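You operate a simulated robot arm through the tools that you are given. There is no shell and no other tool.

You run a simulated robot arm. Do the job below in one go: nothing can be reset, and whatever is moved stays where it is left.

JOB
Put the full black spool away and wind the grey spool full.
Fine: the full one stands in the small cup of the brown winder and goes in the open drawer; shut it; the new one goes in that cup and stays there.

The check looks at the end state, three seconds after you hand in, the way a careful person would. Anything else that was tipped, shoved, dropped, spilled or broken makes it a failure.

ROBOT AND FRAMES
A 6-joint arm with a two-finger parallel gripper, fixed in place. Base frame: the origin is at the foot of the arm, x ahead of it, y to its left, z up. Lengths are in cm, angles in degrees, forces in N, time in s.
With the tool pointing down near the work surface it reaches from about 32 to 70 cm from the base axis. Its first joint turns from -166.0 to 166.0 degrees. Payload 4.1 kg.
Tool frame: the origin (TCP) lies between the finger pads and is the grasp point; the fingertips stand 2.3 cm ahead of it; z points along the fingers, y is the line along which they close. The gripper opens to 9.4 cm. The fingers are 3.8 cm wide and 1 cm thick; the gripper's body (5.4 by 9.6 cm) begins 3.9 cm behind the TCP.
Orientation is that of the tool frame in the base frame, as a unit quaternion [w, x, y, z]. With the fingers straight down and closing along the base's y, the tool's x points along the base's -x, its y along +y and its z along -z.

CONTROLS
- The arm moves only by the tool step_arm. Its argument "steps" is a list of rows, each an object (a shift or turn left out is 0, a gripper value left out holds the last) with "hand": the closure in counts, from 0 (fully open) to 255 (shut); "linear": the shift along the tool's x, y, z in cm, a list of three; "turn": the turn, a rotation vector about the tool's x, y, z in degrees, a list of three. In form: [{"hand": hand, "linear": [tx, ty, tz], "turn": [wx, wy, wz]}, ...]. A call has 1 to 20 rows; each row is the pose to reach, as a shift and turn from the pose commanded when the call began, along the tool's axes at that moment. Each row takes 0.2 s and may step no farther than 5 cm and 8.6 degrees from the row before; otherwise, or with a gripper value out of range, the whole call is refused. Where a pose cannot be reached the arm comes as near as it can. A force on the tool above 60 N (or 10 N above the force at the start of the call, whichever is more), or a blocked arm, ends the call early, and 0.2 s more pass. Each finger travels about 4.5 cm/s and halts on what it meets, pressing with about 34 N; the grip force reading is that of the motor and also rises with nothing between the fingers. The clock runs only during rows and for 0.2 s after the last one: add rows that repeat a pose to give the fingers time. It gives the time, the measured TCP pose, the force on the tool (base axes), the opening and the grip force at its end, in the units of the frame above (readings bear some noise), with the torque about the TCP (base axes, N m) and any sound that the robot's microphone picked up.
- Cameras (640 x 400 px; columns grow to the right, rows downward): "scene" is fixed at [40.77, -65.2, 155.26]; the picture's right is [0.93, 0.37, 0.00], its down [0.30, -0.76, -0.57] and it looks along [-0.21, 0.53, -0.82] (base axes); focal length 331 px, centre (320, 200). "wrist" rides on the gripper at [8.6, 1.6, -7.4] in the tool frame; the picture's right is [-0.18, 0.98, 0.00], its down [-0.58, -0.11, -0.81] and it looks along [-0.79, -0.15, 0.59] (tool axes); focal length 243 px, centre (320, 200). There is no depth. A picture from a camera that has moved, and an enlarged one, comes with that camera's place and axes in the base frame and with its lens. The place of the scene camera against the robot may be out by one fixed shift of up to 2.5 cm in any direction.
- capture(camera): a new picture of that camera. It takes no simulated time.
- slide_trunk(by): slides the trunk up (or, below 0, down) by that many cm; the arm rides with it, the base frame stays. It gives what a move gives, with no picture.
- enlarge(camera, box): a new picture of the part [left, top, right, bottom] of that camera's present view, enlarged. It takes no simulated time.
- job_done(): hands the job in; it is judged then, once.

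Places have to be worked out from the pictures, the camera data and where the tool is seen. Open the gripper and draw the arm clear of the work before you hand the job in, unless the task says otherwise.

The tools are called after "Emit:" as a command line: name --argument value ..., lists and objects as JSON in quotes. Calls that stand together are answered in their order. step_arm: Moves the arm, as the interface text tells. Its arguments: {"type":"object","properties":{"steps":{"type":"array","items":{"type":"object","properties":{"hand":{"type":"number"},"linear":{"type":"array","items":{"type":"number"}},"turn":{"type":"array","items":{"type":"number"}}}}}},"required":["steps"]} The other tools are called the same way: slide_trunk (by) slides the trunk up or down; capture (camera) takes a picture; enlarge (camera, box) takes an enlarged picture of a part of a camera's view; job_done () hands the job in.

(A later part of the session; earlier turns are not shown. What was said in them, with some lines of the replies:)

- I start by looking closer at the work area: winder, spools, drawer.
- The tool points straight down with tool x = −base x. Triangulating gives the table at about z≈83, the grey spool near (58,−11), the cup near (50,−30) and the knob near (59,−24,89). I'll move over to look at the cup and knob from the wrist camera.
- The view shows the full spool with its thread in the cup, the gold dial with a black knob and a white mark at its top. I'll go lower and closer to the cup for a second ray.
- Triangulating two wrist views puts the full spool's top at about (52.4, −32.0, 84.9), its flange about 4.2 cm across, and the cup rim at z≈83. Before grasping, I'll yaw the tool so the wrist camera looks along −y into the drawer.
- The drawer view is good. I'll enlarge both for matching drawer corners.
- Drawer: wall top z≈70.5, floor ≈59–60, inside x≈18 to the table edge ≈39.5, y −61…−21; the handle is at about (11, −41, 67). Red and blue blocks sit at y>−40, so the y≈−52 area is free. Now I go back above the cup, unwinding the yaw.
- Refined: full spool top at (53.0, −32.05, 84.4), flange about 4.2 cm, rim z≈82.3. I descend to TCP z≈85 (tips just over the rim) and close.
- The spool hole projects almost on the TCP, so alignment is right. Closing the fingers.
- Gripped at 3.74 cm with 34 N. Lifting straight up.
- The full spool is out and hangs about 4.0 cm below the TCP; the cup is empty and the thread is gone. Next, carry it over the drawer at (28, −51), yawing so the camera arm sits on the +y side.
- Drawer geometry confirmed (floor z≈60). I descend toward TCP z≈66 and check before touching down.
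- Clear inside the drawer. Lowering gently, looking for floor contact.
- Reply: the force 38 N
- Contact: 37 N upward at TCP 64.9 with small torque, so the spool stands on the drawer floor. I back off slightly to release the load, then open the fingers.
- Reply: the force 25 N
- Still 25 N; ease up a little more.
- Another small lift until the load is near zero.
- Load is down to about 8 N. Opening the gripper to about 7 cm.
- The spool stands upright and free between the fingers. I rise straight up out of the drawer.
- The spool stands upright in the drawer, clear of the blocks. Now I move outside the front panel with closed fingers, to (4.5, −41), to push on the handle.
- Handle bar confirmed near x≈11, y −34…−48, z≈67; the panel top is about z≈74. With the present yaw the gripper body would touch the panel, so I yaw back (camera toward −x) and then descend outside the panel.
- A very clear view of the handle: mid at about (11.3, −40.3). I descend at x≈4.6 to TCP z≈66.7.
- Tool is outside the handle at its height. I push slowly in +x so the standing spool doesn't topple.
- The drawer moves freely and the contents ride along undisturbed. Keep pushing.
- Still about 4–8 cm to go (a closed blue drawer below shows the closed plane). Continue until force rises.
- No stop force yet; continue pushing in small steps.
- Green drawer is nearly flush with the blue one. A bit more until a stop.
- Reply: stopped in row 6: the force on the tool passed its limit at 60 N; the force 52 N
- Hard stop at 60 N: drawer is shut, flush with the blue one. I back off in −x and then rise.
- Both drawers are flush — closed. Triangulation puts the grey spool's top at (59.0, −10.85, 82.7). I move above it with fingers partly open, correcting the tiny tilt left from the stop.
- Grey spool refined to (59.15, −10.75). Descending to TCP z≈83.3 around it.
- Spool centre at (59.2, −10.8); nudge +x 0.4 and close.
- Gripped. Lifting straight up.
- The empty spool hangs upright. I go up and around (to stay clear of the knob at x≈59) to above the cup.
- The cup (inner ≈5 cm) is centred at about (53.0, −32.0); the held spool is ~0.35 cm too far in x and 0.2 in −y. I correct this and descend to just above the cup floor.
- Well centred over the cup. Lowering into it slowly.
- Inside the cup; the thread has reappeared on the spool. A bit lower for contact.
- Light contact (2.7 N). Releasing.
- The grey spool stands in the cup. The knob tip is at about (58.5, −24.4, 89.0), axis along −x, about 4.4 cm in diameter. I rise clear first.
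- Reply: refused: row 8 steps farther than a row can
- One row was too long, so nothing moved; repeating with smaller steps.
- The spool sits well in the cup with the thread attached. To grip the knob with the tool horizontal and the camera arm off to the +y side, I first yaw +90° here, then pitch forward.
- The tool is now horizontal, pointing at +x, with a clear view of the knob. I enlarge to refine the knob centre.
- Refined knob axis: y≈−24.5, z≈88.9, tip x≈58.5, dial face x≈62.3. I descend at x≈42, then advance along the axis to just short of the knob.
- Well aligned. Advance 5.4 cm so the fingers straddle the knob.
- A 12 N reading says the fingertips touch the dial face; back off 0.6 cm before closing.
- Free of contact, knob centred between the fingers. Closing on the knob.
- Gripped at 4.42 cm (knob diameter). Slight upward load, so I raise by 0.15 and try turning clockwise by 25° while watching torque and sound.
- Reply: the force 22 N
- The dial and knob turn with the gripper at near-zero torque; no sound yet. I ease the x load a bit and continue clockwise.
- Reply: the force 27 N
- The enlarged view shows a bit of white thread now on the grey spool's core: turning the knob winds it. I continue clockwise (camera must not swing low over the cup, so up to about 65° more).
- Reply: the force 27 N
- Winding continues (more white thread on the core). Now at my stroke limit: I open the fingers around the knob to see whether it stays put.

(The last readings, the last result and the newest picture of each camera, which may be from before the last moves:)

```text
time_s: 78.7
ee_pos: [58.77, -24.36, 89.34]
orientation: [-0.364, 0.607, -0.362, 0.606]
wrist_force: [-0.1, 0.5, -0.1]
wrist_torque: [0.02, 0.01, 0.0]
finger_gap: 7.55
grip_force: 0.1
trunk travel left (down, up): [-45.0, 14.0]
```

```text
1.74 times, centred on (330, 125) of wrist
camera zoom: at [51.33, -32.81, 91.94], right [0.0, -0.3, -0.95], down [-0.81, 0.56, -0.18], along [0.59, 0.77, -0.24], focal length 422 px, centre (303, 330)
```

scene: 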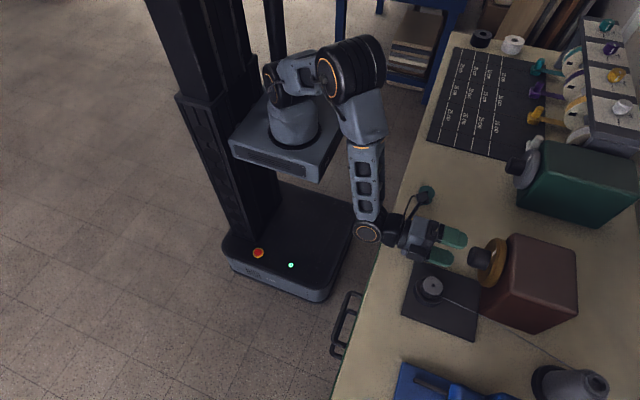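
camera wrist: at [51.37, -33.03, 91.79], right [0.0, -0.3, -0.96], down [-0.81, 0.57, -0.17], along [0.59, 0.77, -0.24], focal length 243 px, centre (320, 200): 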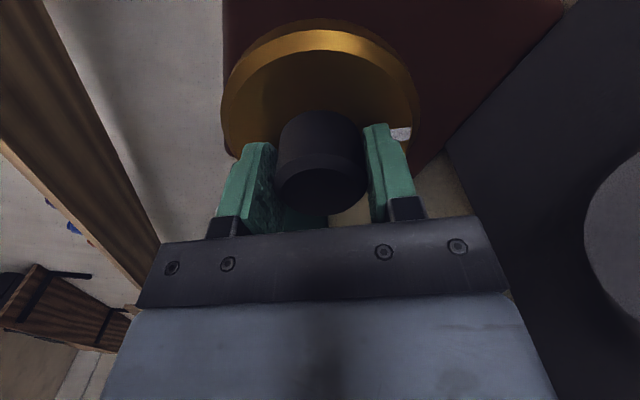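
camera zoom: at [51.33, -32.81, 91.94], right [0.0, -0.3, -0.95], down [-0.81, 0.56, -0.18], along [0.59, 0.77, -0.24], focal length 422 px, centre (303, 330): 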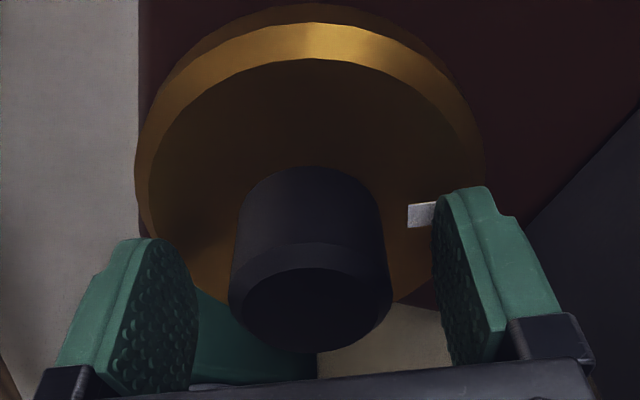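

The knob stays where released. The knob axis looks to be at about (y −24.6, z 89.2), so I recentre slightly and rotate back 170° with fingers open.

Emit:
step_arm --steps '[{"linear": [0.15, 0.24, 0], "turn": [0, 0, -8.5]}, {"linear": [0.15, 0.24, 0], "turn": [0, 0, -17]}, {"linear": [0.15, 0.24, 0], "turn": [0, 0, -25.5]}, {"linear": [0.15, 0.24, 0], "turn": [0, 0, -34]}, {"linear": [0.15, 0.24, 0], "turn": [0, 0, -42.5]}, {"linear": [0.15, 0.24, 0], "turn": [0, 0, -51]}, {"linear": [0.15, 0.24, 0], "turn": [0, 0, -59.5]}, {"linear": [0.15, 0.24, 0], "turn": [0, 0, -68]}, {"linear": [0.15, 0.24, 0], "turn": [0, 0, -76.5]}, {"linear": [0.15, 0.24, 0], "turn": [0, 0, -85]}, {"linear": [0.15, 0.24, 0], "turn": [0, 0, -93.5]}, {"linear": [0.15, 0.24, 0], "turn": [0, 0, -102]}, {"linear": [0.15, 0.24, 0], "turn": [0, 0, -110.5]}, {"linear": [0.15, 0.24, 0], "turn": [0, 0, -119]}, {"linear": [0.15, 0.24, 0], "turn": [0, 0, -127.5]}, {"linear": [0.15, 0.24, 0], "turn": [0, 0, -136]}, {"linear": [0.15, 0.24, 0], "turn": [0, 0, -144.5]}, {"linear": [0.15, 0.24, 0], "turn": [0, 0, -153]}, {"linear": [0.15, 0.24, 0], "turn": [0, 0, -161.5]}, {"linear": [0.15, 0.24, 0], "turn": [0, 0, -170]}]'

Emit:
capture --camera "wrist"

Emit:
enlarge --camera "scene" --box '[380, 180, 580, 340]'

Emit:
enlarge --camera "scene" --box '[400, 260, 480, 320]'

```text
time_s: 82.9
ee_pos: [58.96, -24.74, 89.17]
orientation: [0.572, 0.414, 0.574, 0.415]
wrist_force: [-0.4, -0.8, 0.5]
wrist_torque: [0.02, 0.02, 0.0]
finger_gap: 7.57
grip_force: 0.1
trunk travel left (down, up): [-45.0, 14.0]
```

```text
taken
camera wrist: at [51.46, -15.96, 87.99], right [0.0, 0.13, 0.99], down [-0.81, -0.59, 0.08], along [0.59, -0.8, 0.11], focal length 243 px, centre (320, 200)
```

wrist: 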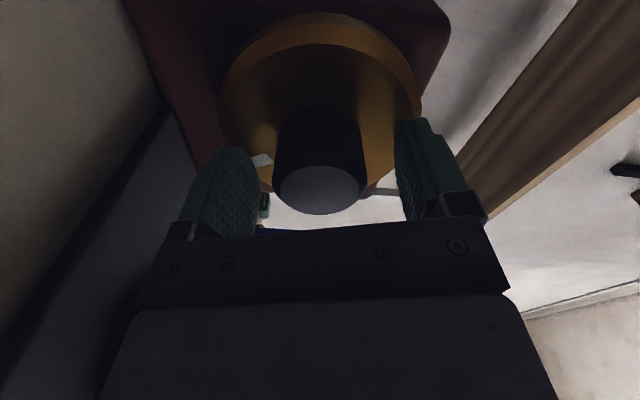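

```text
2.50 times, centred on (480, 260) of scene
camera zoom: at [40.77, -65.2, 155.26], right [0.93, 0.37, 0.0], down [0.3, -0.76, -0.57], along [-0.21, 0.53, -0.82], focal length 828 px, centre (-80, 50)
```

zoom: 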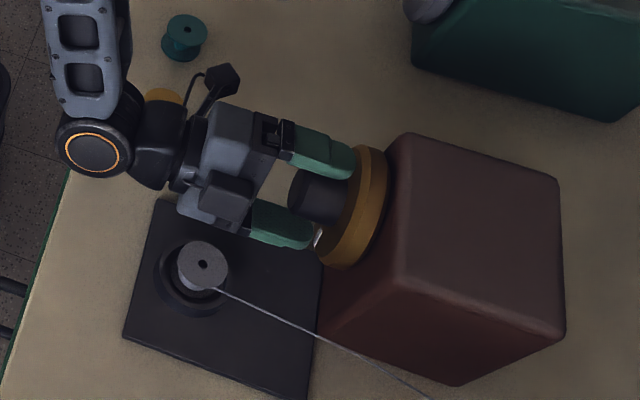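

```text
6.67 times, centred on (440, 290) of scene
camera zoom: at [40.77, -65.2, 155.26], right [0.93, 0.37, 0.0], down [0.3, -0.76, -0.57], along [-0.21, 0.53, -0.82], focal length 2209 px, centre (-480, -400)
```

zoom: 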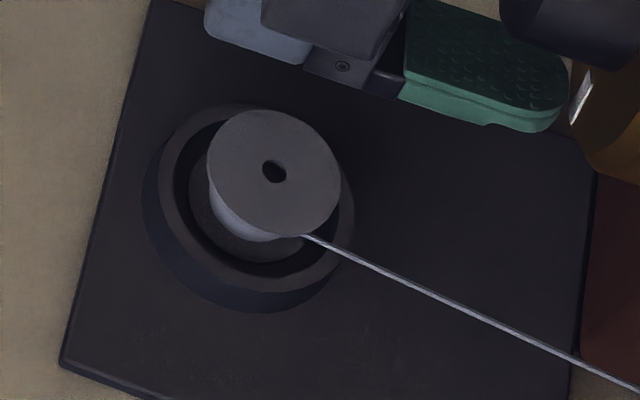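

More thread after 152°, and it stays constant without turning, so it's hand-cranked. Re-grip and turn another 170°.

Emit:
step_arm --steps '[{"hand": 180}, {"hand": 180}, {"hand": 180}, {"hand": 180}]'

Emit:
step_arm --steps '[{"turn": [0, 0, 8.5]}, {"turn": [0, 0, 17]}, {"turn": [0, 0, 25.5]}, {"turn": [0, 0, 34]}, {"turn": [0, 0, 42.5]}, {"turn": [0, 0, 51]}, {"turn": [0, 0, 59.5]}, {"turn": [0, 0, 68]}, {"turn": [0, 0, 76.5]}, {"turn": [0, 0, 85]}, {"turn": [0, 0, 85]}]'

Emit:
enlarge --camera "scene" --box '[400, 260, 480, 320]'

Emit:
capture --camera "wrist"

```text
time_s: 83.9
ee_pos: [58.88, -24.65, 89.25]
orientation: [0.573, 0.415, 0.573, 0.415]
wrist_force: [0.8, 0.3, 0.8]
wrist_torque: [-0.01, 0.11, 0.03]
finger_gap: 4.39
grip_force: 45.7
trunk travel left (down, up): [-45.0, 14.0]
```

```text
time_s: 86.3
ee_pos: [58.89, -24.66, 89.2]
orientation: [0.139, 0.694, 0.142, 0.692]
wrist_force: [-5.5, 11.3, -16.0]
wrist_torque: [0.01, -0.68, 0.16]
finger_gap: 4.37
grip_force: 45.4
trunk travel left (down, up): [-45.0, 14.0]
```

```text
6.67 times, centred on (440, 290) of scene
camera zoom: at [40.77, -65.2, 155.26], right [0.93, 0.37, 0.0], down [0.3, -0.76, -0.57], along [-0.21, 0.53, -0.82], focal length 2209 px, centre (-480, -400)
```

zoom: 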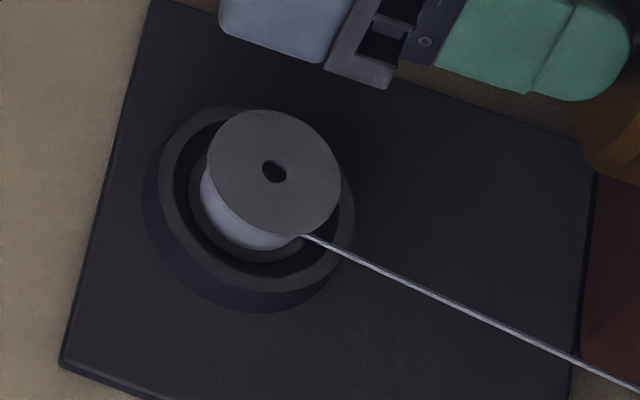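

```text
taken
camera wrist: at [51.49, -22.73, 97.64], right [0.0, -0.98, 0.21], down [-0.81, -0.13, -0.58], along [0.59, -0.17, -0.79], focal length 243 px, centre (320, 200)
```

wrist: 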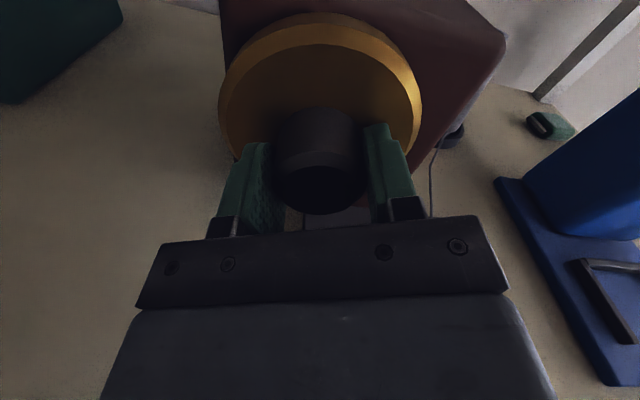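

Clearly fuller at ~237° total. Continue turning another 85°.

Emit:
step_arm --steps '[{"turn": [0, 0, 8.5]}, {"turn": [0, 0, 17]}, {"turn": [0, 0, 25.5]}, {"turn": [0, 0, 34]}, {"turn": [0, 0, 42.5]}, {"turn": [0, 0, 51]}, {"turn": [0, 0, 59.5]}, {"turn": [0, 0, 68]}, {"turn": [0, 0, 76.5]}, {"turn": [0, 0, 85]}, {"turn": [0, 0, 85]}]'

Emit:
enlarge --camera "scene" --box '[400, 260, 480, 320]'

Emit:
capture --camera "wrist"

```text
time_s: 88.7
ee_pos: [58.97, -24.43, 89.18]
orientation: [-0.364, 0.608, -0.363, 0.605]
wrist_force: [-10.2, 22.3, -15.5]
wrist_torque: [0.03, -0.08, 0.06]
finger_gap: 4.38
grip_force: 45.1
trunk travel left (down, up): [-45.0, 14.0]
```

```text
6.67 times, centred on (440, 290) of scene
camera zoom: at [40.77, -65.2, 155.26], right [0.93, 0.37, 0.0], down [0.3, -0.76, -0.57], along [-0.21, 0.53, -0.82], focal length 2209 px, centre (-480, -400)
```

zoom: 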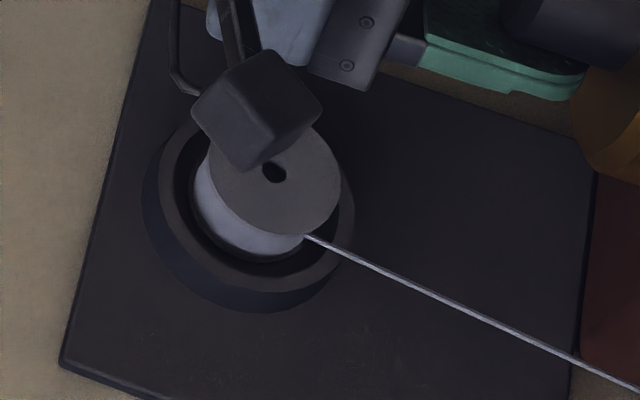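

```text
taken
camera wrist: at [51.51, -32.89, 91.74], right [0.0, -0.3, -0.95], down [-0.81, 0.56, -0.18], along [0.59, 0.77, -0.24], focal length 243 px, centre (320, 200)
```

wrist: 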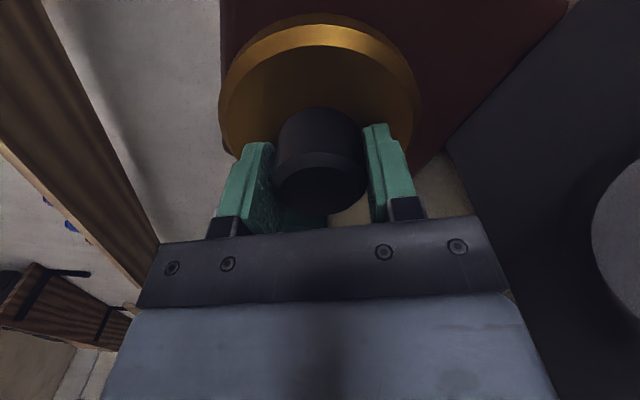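

Nearly full at ~322°. I release, rotate back, and add a bit more while watching.

Emit:
step_arm --steps '[{"hand": 50}, {"hand": 50}, {"hand": 50}]'

Emit:
step_arm --steps '[{"turn": [0, 0, -8.5]}, {"turn": [0, 0, -17]}, {"turn": [0, 0, -25.5]}, {"turn": [0, 0, -34]}, {"turn": [0, 0, -42.5]}, {"turn": [0, 0, -51]}, {"turn": [0, 0, -59.5]}, {"turn": [0, 0, -68]}, {"turn": [0, 0, -76.5]}, {"turn": [0, 0, -85]}, {"turn": [0, 0, -93.5]}, {"turn": [0, 0, -102]}, {"turn": [0, 0, -110.5]}, {"turn": [0, 0, -119]}, {"turn": [0, 0, -127.5]}, {"turn": [0, 0, -136]}, {"turn": [0, 0, -144.5]}, {"turn": [0, 0, -153]}, {"turn": [0, 0, -161.5]}, {"turn": [0, 0, -170]}]'

Emit:
enlarge --camera "scene" --box '[400, 260, 480, 320]'

Emit:
capture --camera "wrist"

```text
time_s: 89.5
ee_pos: [58.97, -24.56, 89.28]
orientation: [-0.364, 0.606, -0.363, 0.607]
wrist_force: [0.3, 1.1, 0.1]
wrist_torque: [-0.02, 0.0, -0.01]
finger_gap: 7.56
grip_force: 0.0
trunk travel left (down, up): [-45.0, 14.0]
```

```text
time_s: 93.7
ee_pos: [58.98, -24.72, 89.2]
orientation: [0.573, 0.413, 0.573, 0.415]
wrist_force: [-0.1, -0.3, -0.4]
wrist_torque: [0.01, -0.01, 0.01]
finger_gap: 7.54
grip_force: 0.1
trunk travel left (down, up): [-45.0, 14.0]
```

```text
6.67 times, centred on (440, 290) of scene
camera zoom: at [40.77, -65.2, 155.26], right [0.93, 0.37, 0.0], down [0.3, -0.76, -0.57], along [-0.21, 0.53, -0.82], focal length 2209 px, centre (-480, -400)
```

zoom: 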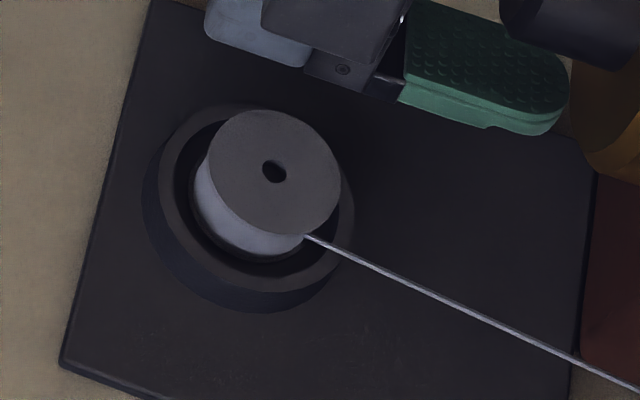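

```text
taken
camera wrist: at [51.5, -16.03, 87.93], right [0.0, 0.13, 0.99], down [-0.81, -0.59, 0.08], along [0.59, -0.8, 0.11], focal length 243 px, centre (320, 200)
```

wrist: 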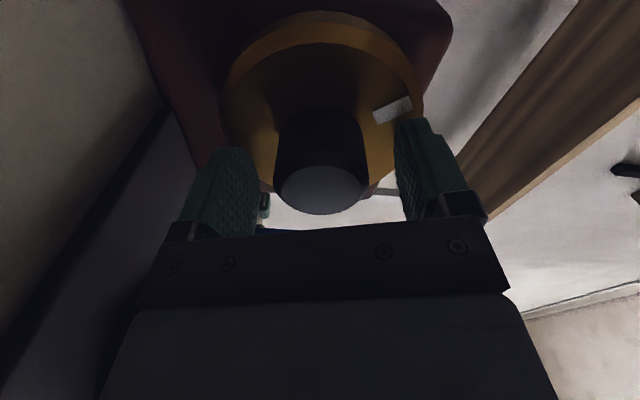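

Fill is a little short of the flange. Re-grip and turn 38° more (mark back to the top), then compare.

Emit:
step_arm --steps '[{"hand": 180}, {"hand": 180}, {"hand": 180}, {"hand": 180}, {"turn": [0, 0, 8]}, {"turn": [0, 0, 16]}, {"turn": [0, 0, 24]}, {"turn": [0, 0, 32]}, {"turn": [0, 0, 38]}, {"turn": [0, 0, 38]}]'

Emit:
enlarge --camera "scene" --box '[400, 260, 480, 320]'

```text
time_s: 95.9
ee_pos: [59.01, -24.78, 89.21]
orientation: [0.405, 0.58, 0.407, 0.578]
wrist_force: [10.3, 0.1, -7.6]
wrist_torque: [0.02, -1.18, 0.48]
finger_gap: 4.36
grip_force: 44.8
trunk travel left (down, up): [-45.0, 14.0]
```

```text
6.67 times, centred on (440, 290) of scene
camera zoom: at [40.77, -65.2, 155.26], right [0.93, 0.37, 0.0], down [0.3, -0.76, -0.57], along [-0.21, 0.53, -0.82], focal length 2209 px, centre (-480, -400)
```

zoom: 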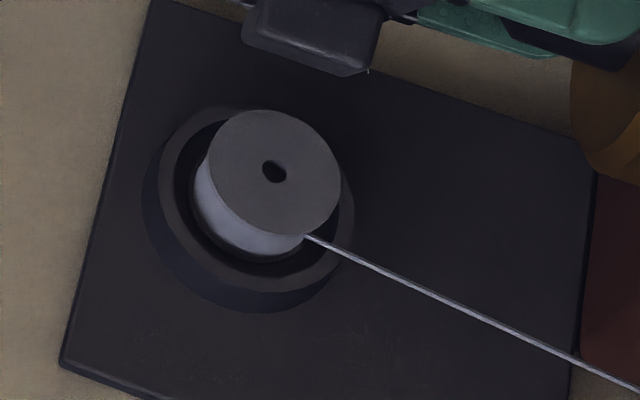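

Emit:
enlarge --camera "scene" --box '[418, 272, 448, 302]'

```text
13.33 times, centred on (433, 287) of scene
camera zoom: at [40.77, -65.2, 155.26], right [0.93, 0.37, 0.0], down [0.3, -0.76, -0.57], along [-0.21, 0.53, -0.82], focal length 4418 px, centre (-1187, -960)
```

zoom: 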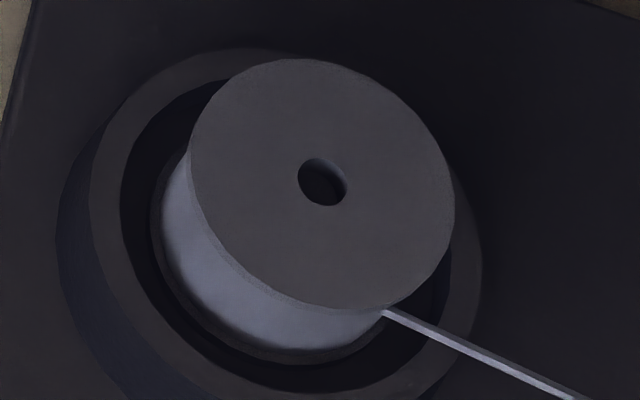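

Fill matches the original full black spool (thread about 92 % of the flange radius), and it barely changed over the last 38°. I turn 25° more and compare at this magnification to confirm it's saturated.

Emit:
step_arm --steps '[{"turn": [0, 0, 8]}, {"turn": [0, 0, 16]}, {"turn": [0, 0, 25]}, {"turn": [0, 0, 25]}, {"turn": [0, 0, 25]}]'

Emit:
enlarge --camera "scene" --box '[418, 272, 448, 302]'

```text
refused: row 3 steps farther than a row can; nothing moved
```

```text
13.33 times, centred on (433, 287) of scene
camera zoom: at [40.77, -65.2, 155.26], right [0.93, 0.37, 0.0], down [0.3, -0.76, -0.57], along [-0.21, 0.53, -0.82], focal length 4418 px, centre (-1187, -960)
```

zoom: 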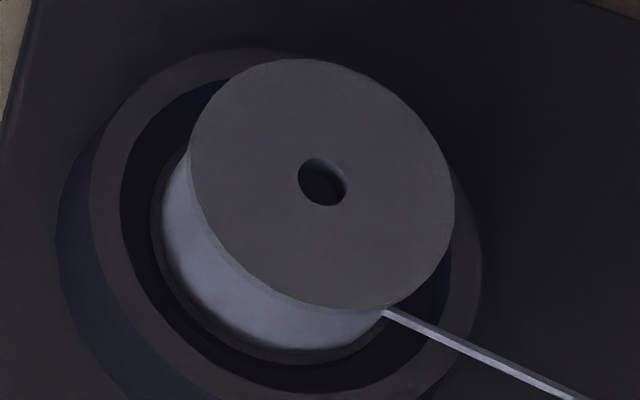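

A row was 9°, so it was refused; repeat with 8° steps.

Emit:
step_arm --steps '[{"turn": [0, 0, 8]}, {"turn": [0, 0, 16]}, {"turn": [0, 0, 24]}, {"turn": [0, 0, 24]}]'

Emit:
enlarge --camera "scene" --box '[418, 272, 448, 302]'

```text
time_s: 96.9
ee_pos: [58.84, -24.69, 89.18]
orientation: [0.275, 0.653, 0.276, 0.65]
wrist_force: [5.2, 5.1, -20.5]
wrist_torque: [0.0, -1.28, -0.24]
finger_gap: 4.37
grip_force: 45.2
trunk travel left (down, up): [-45.0, 14.0]
```

```text
13.33 times, centred on (433, 287) of scene
camera zoom: at [40.77, -65.2, 155.26], right [0.93, 0.37, 0.0], down [0.3, -0.76, -0.57], along [-0.21, 0.53, -0.82], focal length 4418 px, centre (-1187, -960)
```

zoom: 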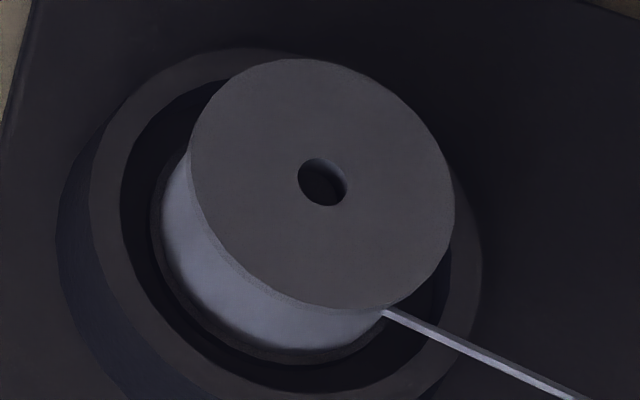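

No change at all: the spool is full. I release the knob and retract straight back along −x.

Emit:
step_arm --steps '[{"hand": 40}, {"hand": 40}, {"hand": 40}, {"linear": [0, 0, -1]}, {"linear": [0, 0, -4]}, {"linear": [0, 0, -8]}, {"linear": [0, 0, -12]}, {"linear": [0, 0, -16]}, {"linear": [0, 0, -16]}]'

Emit:
capture --camera "scene"

Emit:
capture --camera "wrist"

```text
time_s: 98.9
ee_pos: [42.99, -24.58, 89.26]
orientation: [0.275, 0.651, 0.278, 0.651]
wrist_force: [-0.5, 0.2, 0.4]
wrist_torque: [0.02, -0.04, 0.0]
finger_gap: 7.92
grip_force: 0.0
trunk travel left (down, up): [-45.0, 14.0]
```

```text
taken
```

scene: 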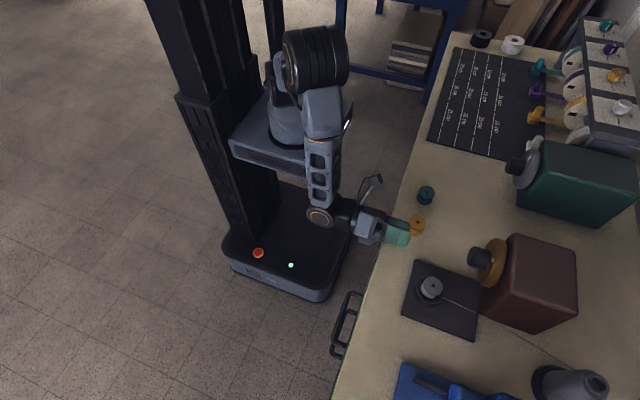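

```text
taken
camera wrist: at [35.38, -19.54, 96.35], right [0.0, -0.81, 0.58], down [-0.81, -0.34, -0.48], along [0.59, -0.47, -0.66], focal length 243 px, centre (320, 200)
```

wrist: 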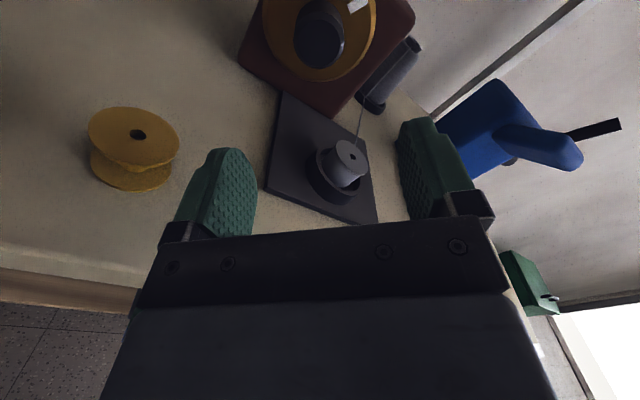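

Everything is in place: grey spool full in the cup, others untouched. I raise the arm clear, open fully, and take a final look.

Emit:
step_arm --steps '[{"hand": 0, "linear": [2.1, 2.2, -1]}, {"hand": 0, "linear": [4.2, 4.4, -2]}, {"hand": 0, "linear": [6.3, 6.6, -3.5]}, {"hand": 0, "linear": [8.4, 8.8, -5]}, {"hand": 0, "linear": [10.4, 10.8, -6.5]}, {"hand": 0, "linear": [10.4, 10.8, -6.5]}]'

Emit:
capture --camera "scene"

Emit:
enlarge --camera "scene" --box '[320, 160, 600, 400]'

```text
time_s: 100.3
ee_pos: [36.43, -25.0, 104.15]
orientation: [0.276, 0.65, 0.277, 0.651]
wrist_force: [-0.9, -0.3, 0.1]
wrist_torque: [-0.04, -0.01, 0.0]
finger_gap: 9.39
grip_force: 0.0
trunk travel left (down, up): [-45.0, 14.0]
```

```text
taken
```

scene: 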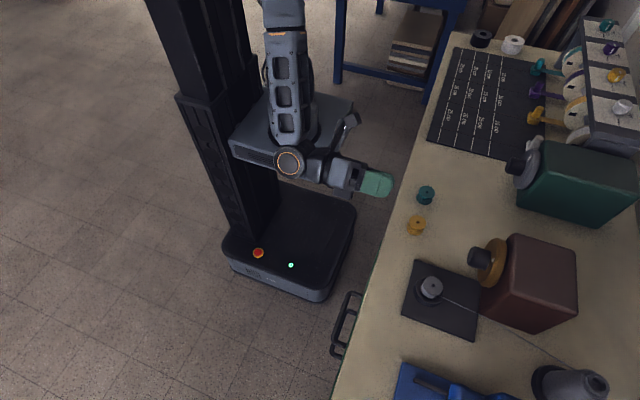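

```text
1.67 times, centred on (460, 280) of scene
camera zoom: at [40.77, -65.2, 155.26], right [0.93, 0.37, 0.0], down [0.3, -0.76, -0.57], along [-0.21, 0.53, -0.82], focal length 552 px, centre (87, 67)
```

zoom: 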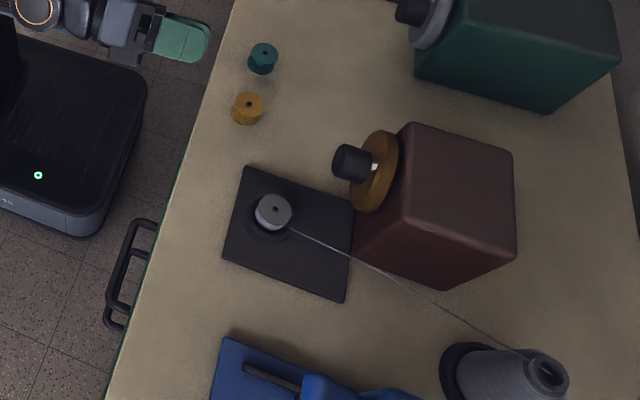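

The drawer is shut, the full grey spool stands in the cup with its thread, the other spools and winders are where they were, and the arm is clear with the gripper open. Handing in.

Emit:
job_done

```text
The job is handed in.
```

The full black spool is in the drawer, the drawer is shut, and the grey spool is wound full in the brown winder's cup. I've handed the job in, and no verdict came back.

- **Black spool:** it stood upright in the drawer, clear of the red and blue blocks, when I let go of it. I pushed the drawer in slowly until it hit its stop, flush with the blue drawer below. I couldn't see inside after it closed.
- **Grey spool:** turning the winder's knob clockwise winds the thread. I gave it a little over one full turn. The fill stopped growing and matched how full the black spool had been. The thread still runs from the spool to its cone.
- **Winder:** I left the white mark on the dial about 24° clockwise of where it started, because turning it back might have unwound the spool. While lining up on the knob, my fingertips pressed the dial face briefly at about 12 N, and nothing appeared to shift.

In the last picture the other spools, the green winder and the blue tool were where they started. The gripper is open and the arm is clear of the table.
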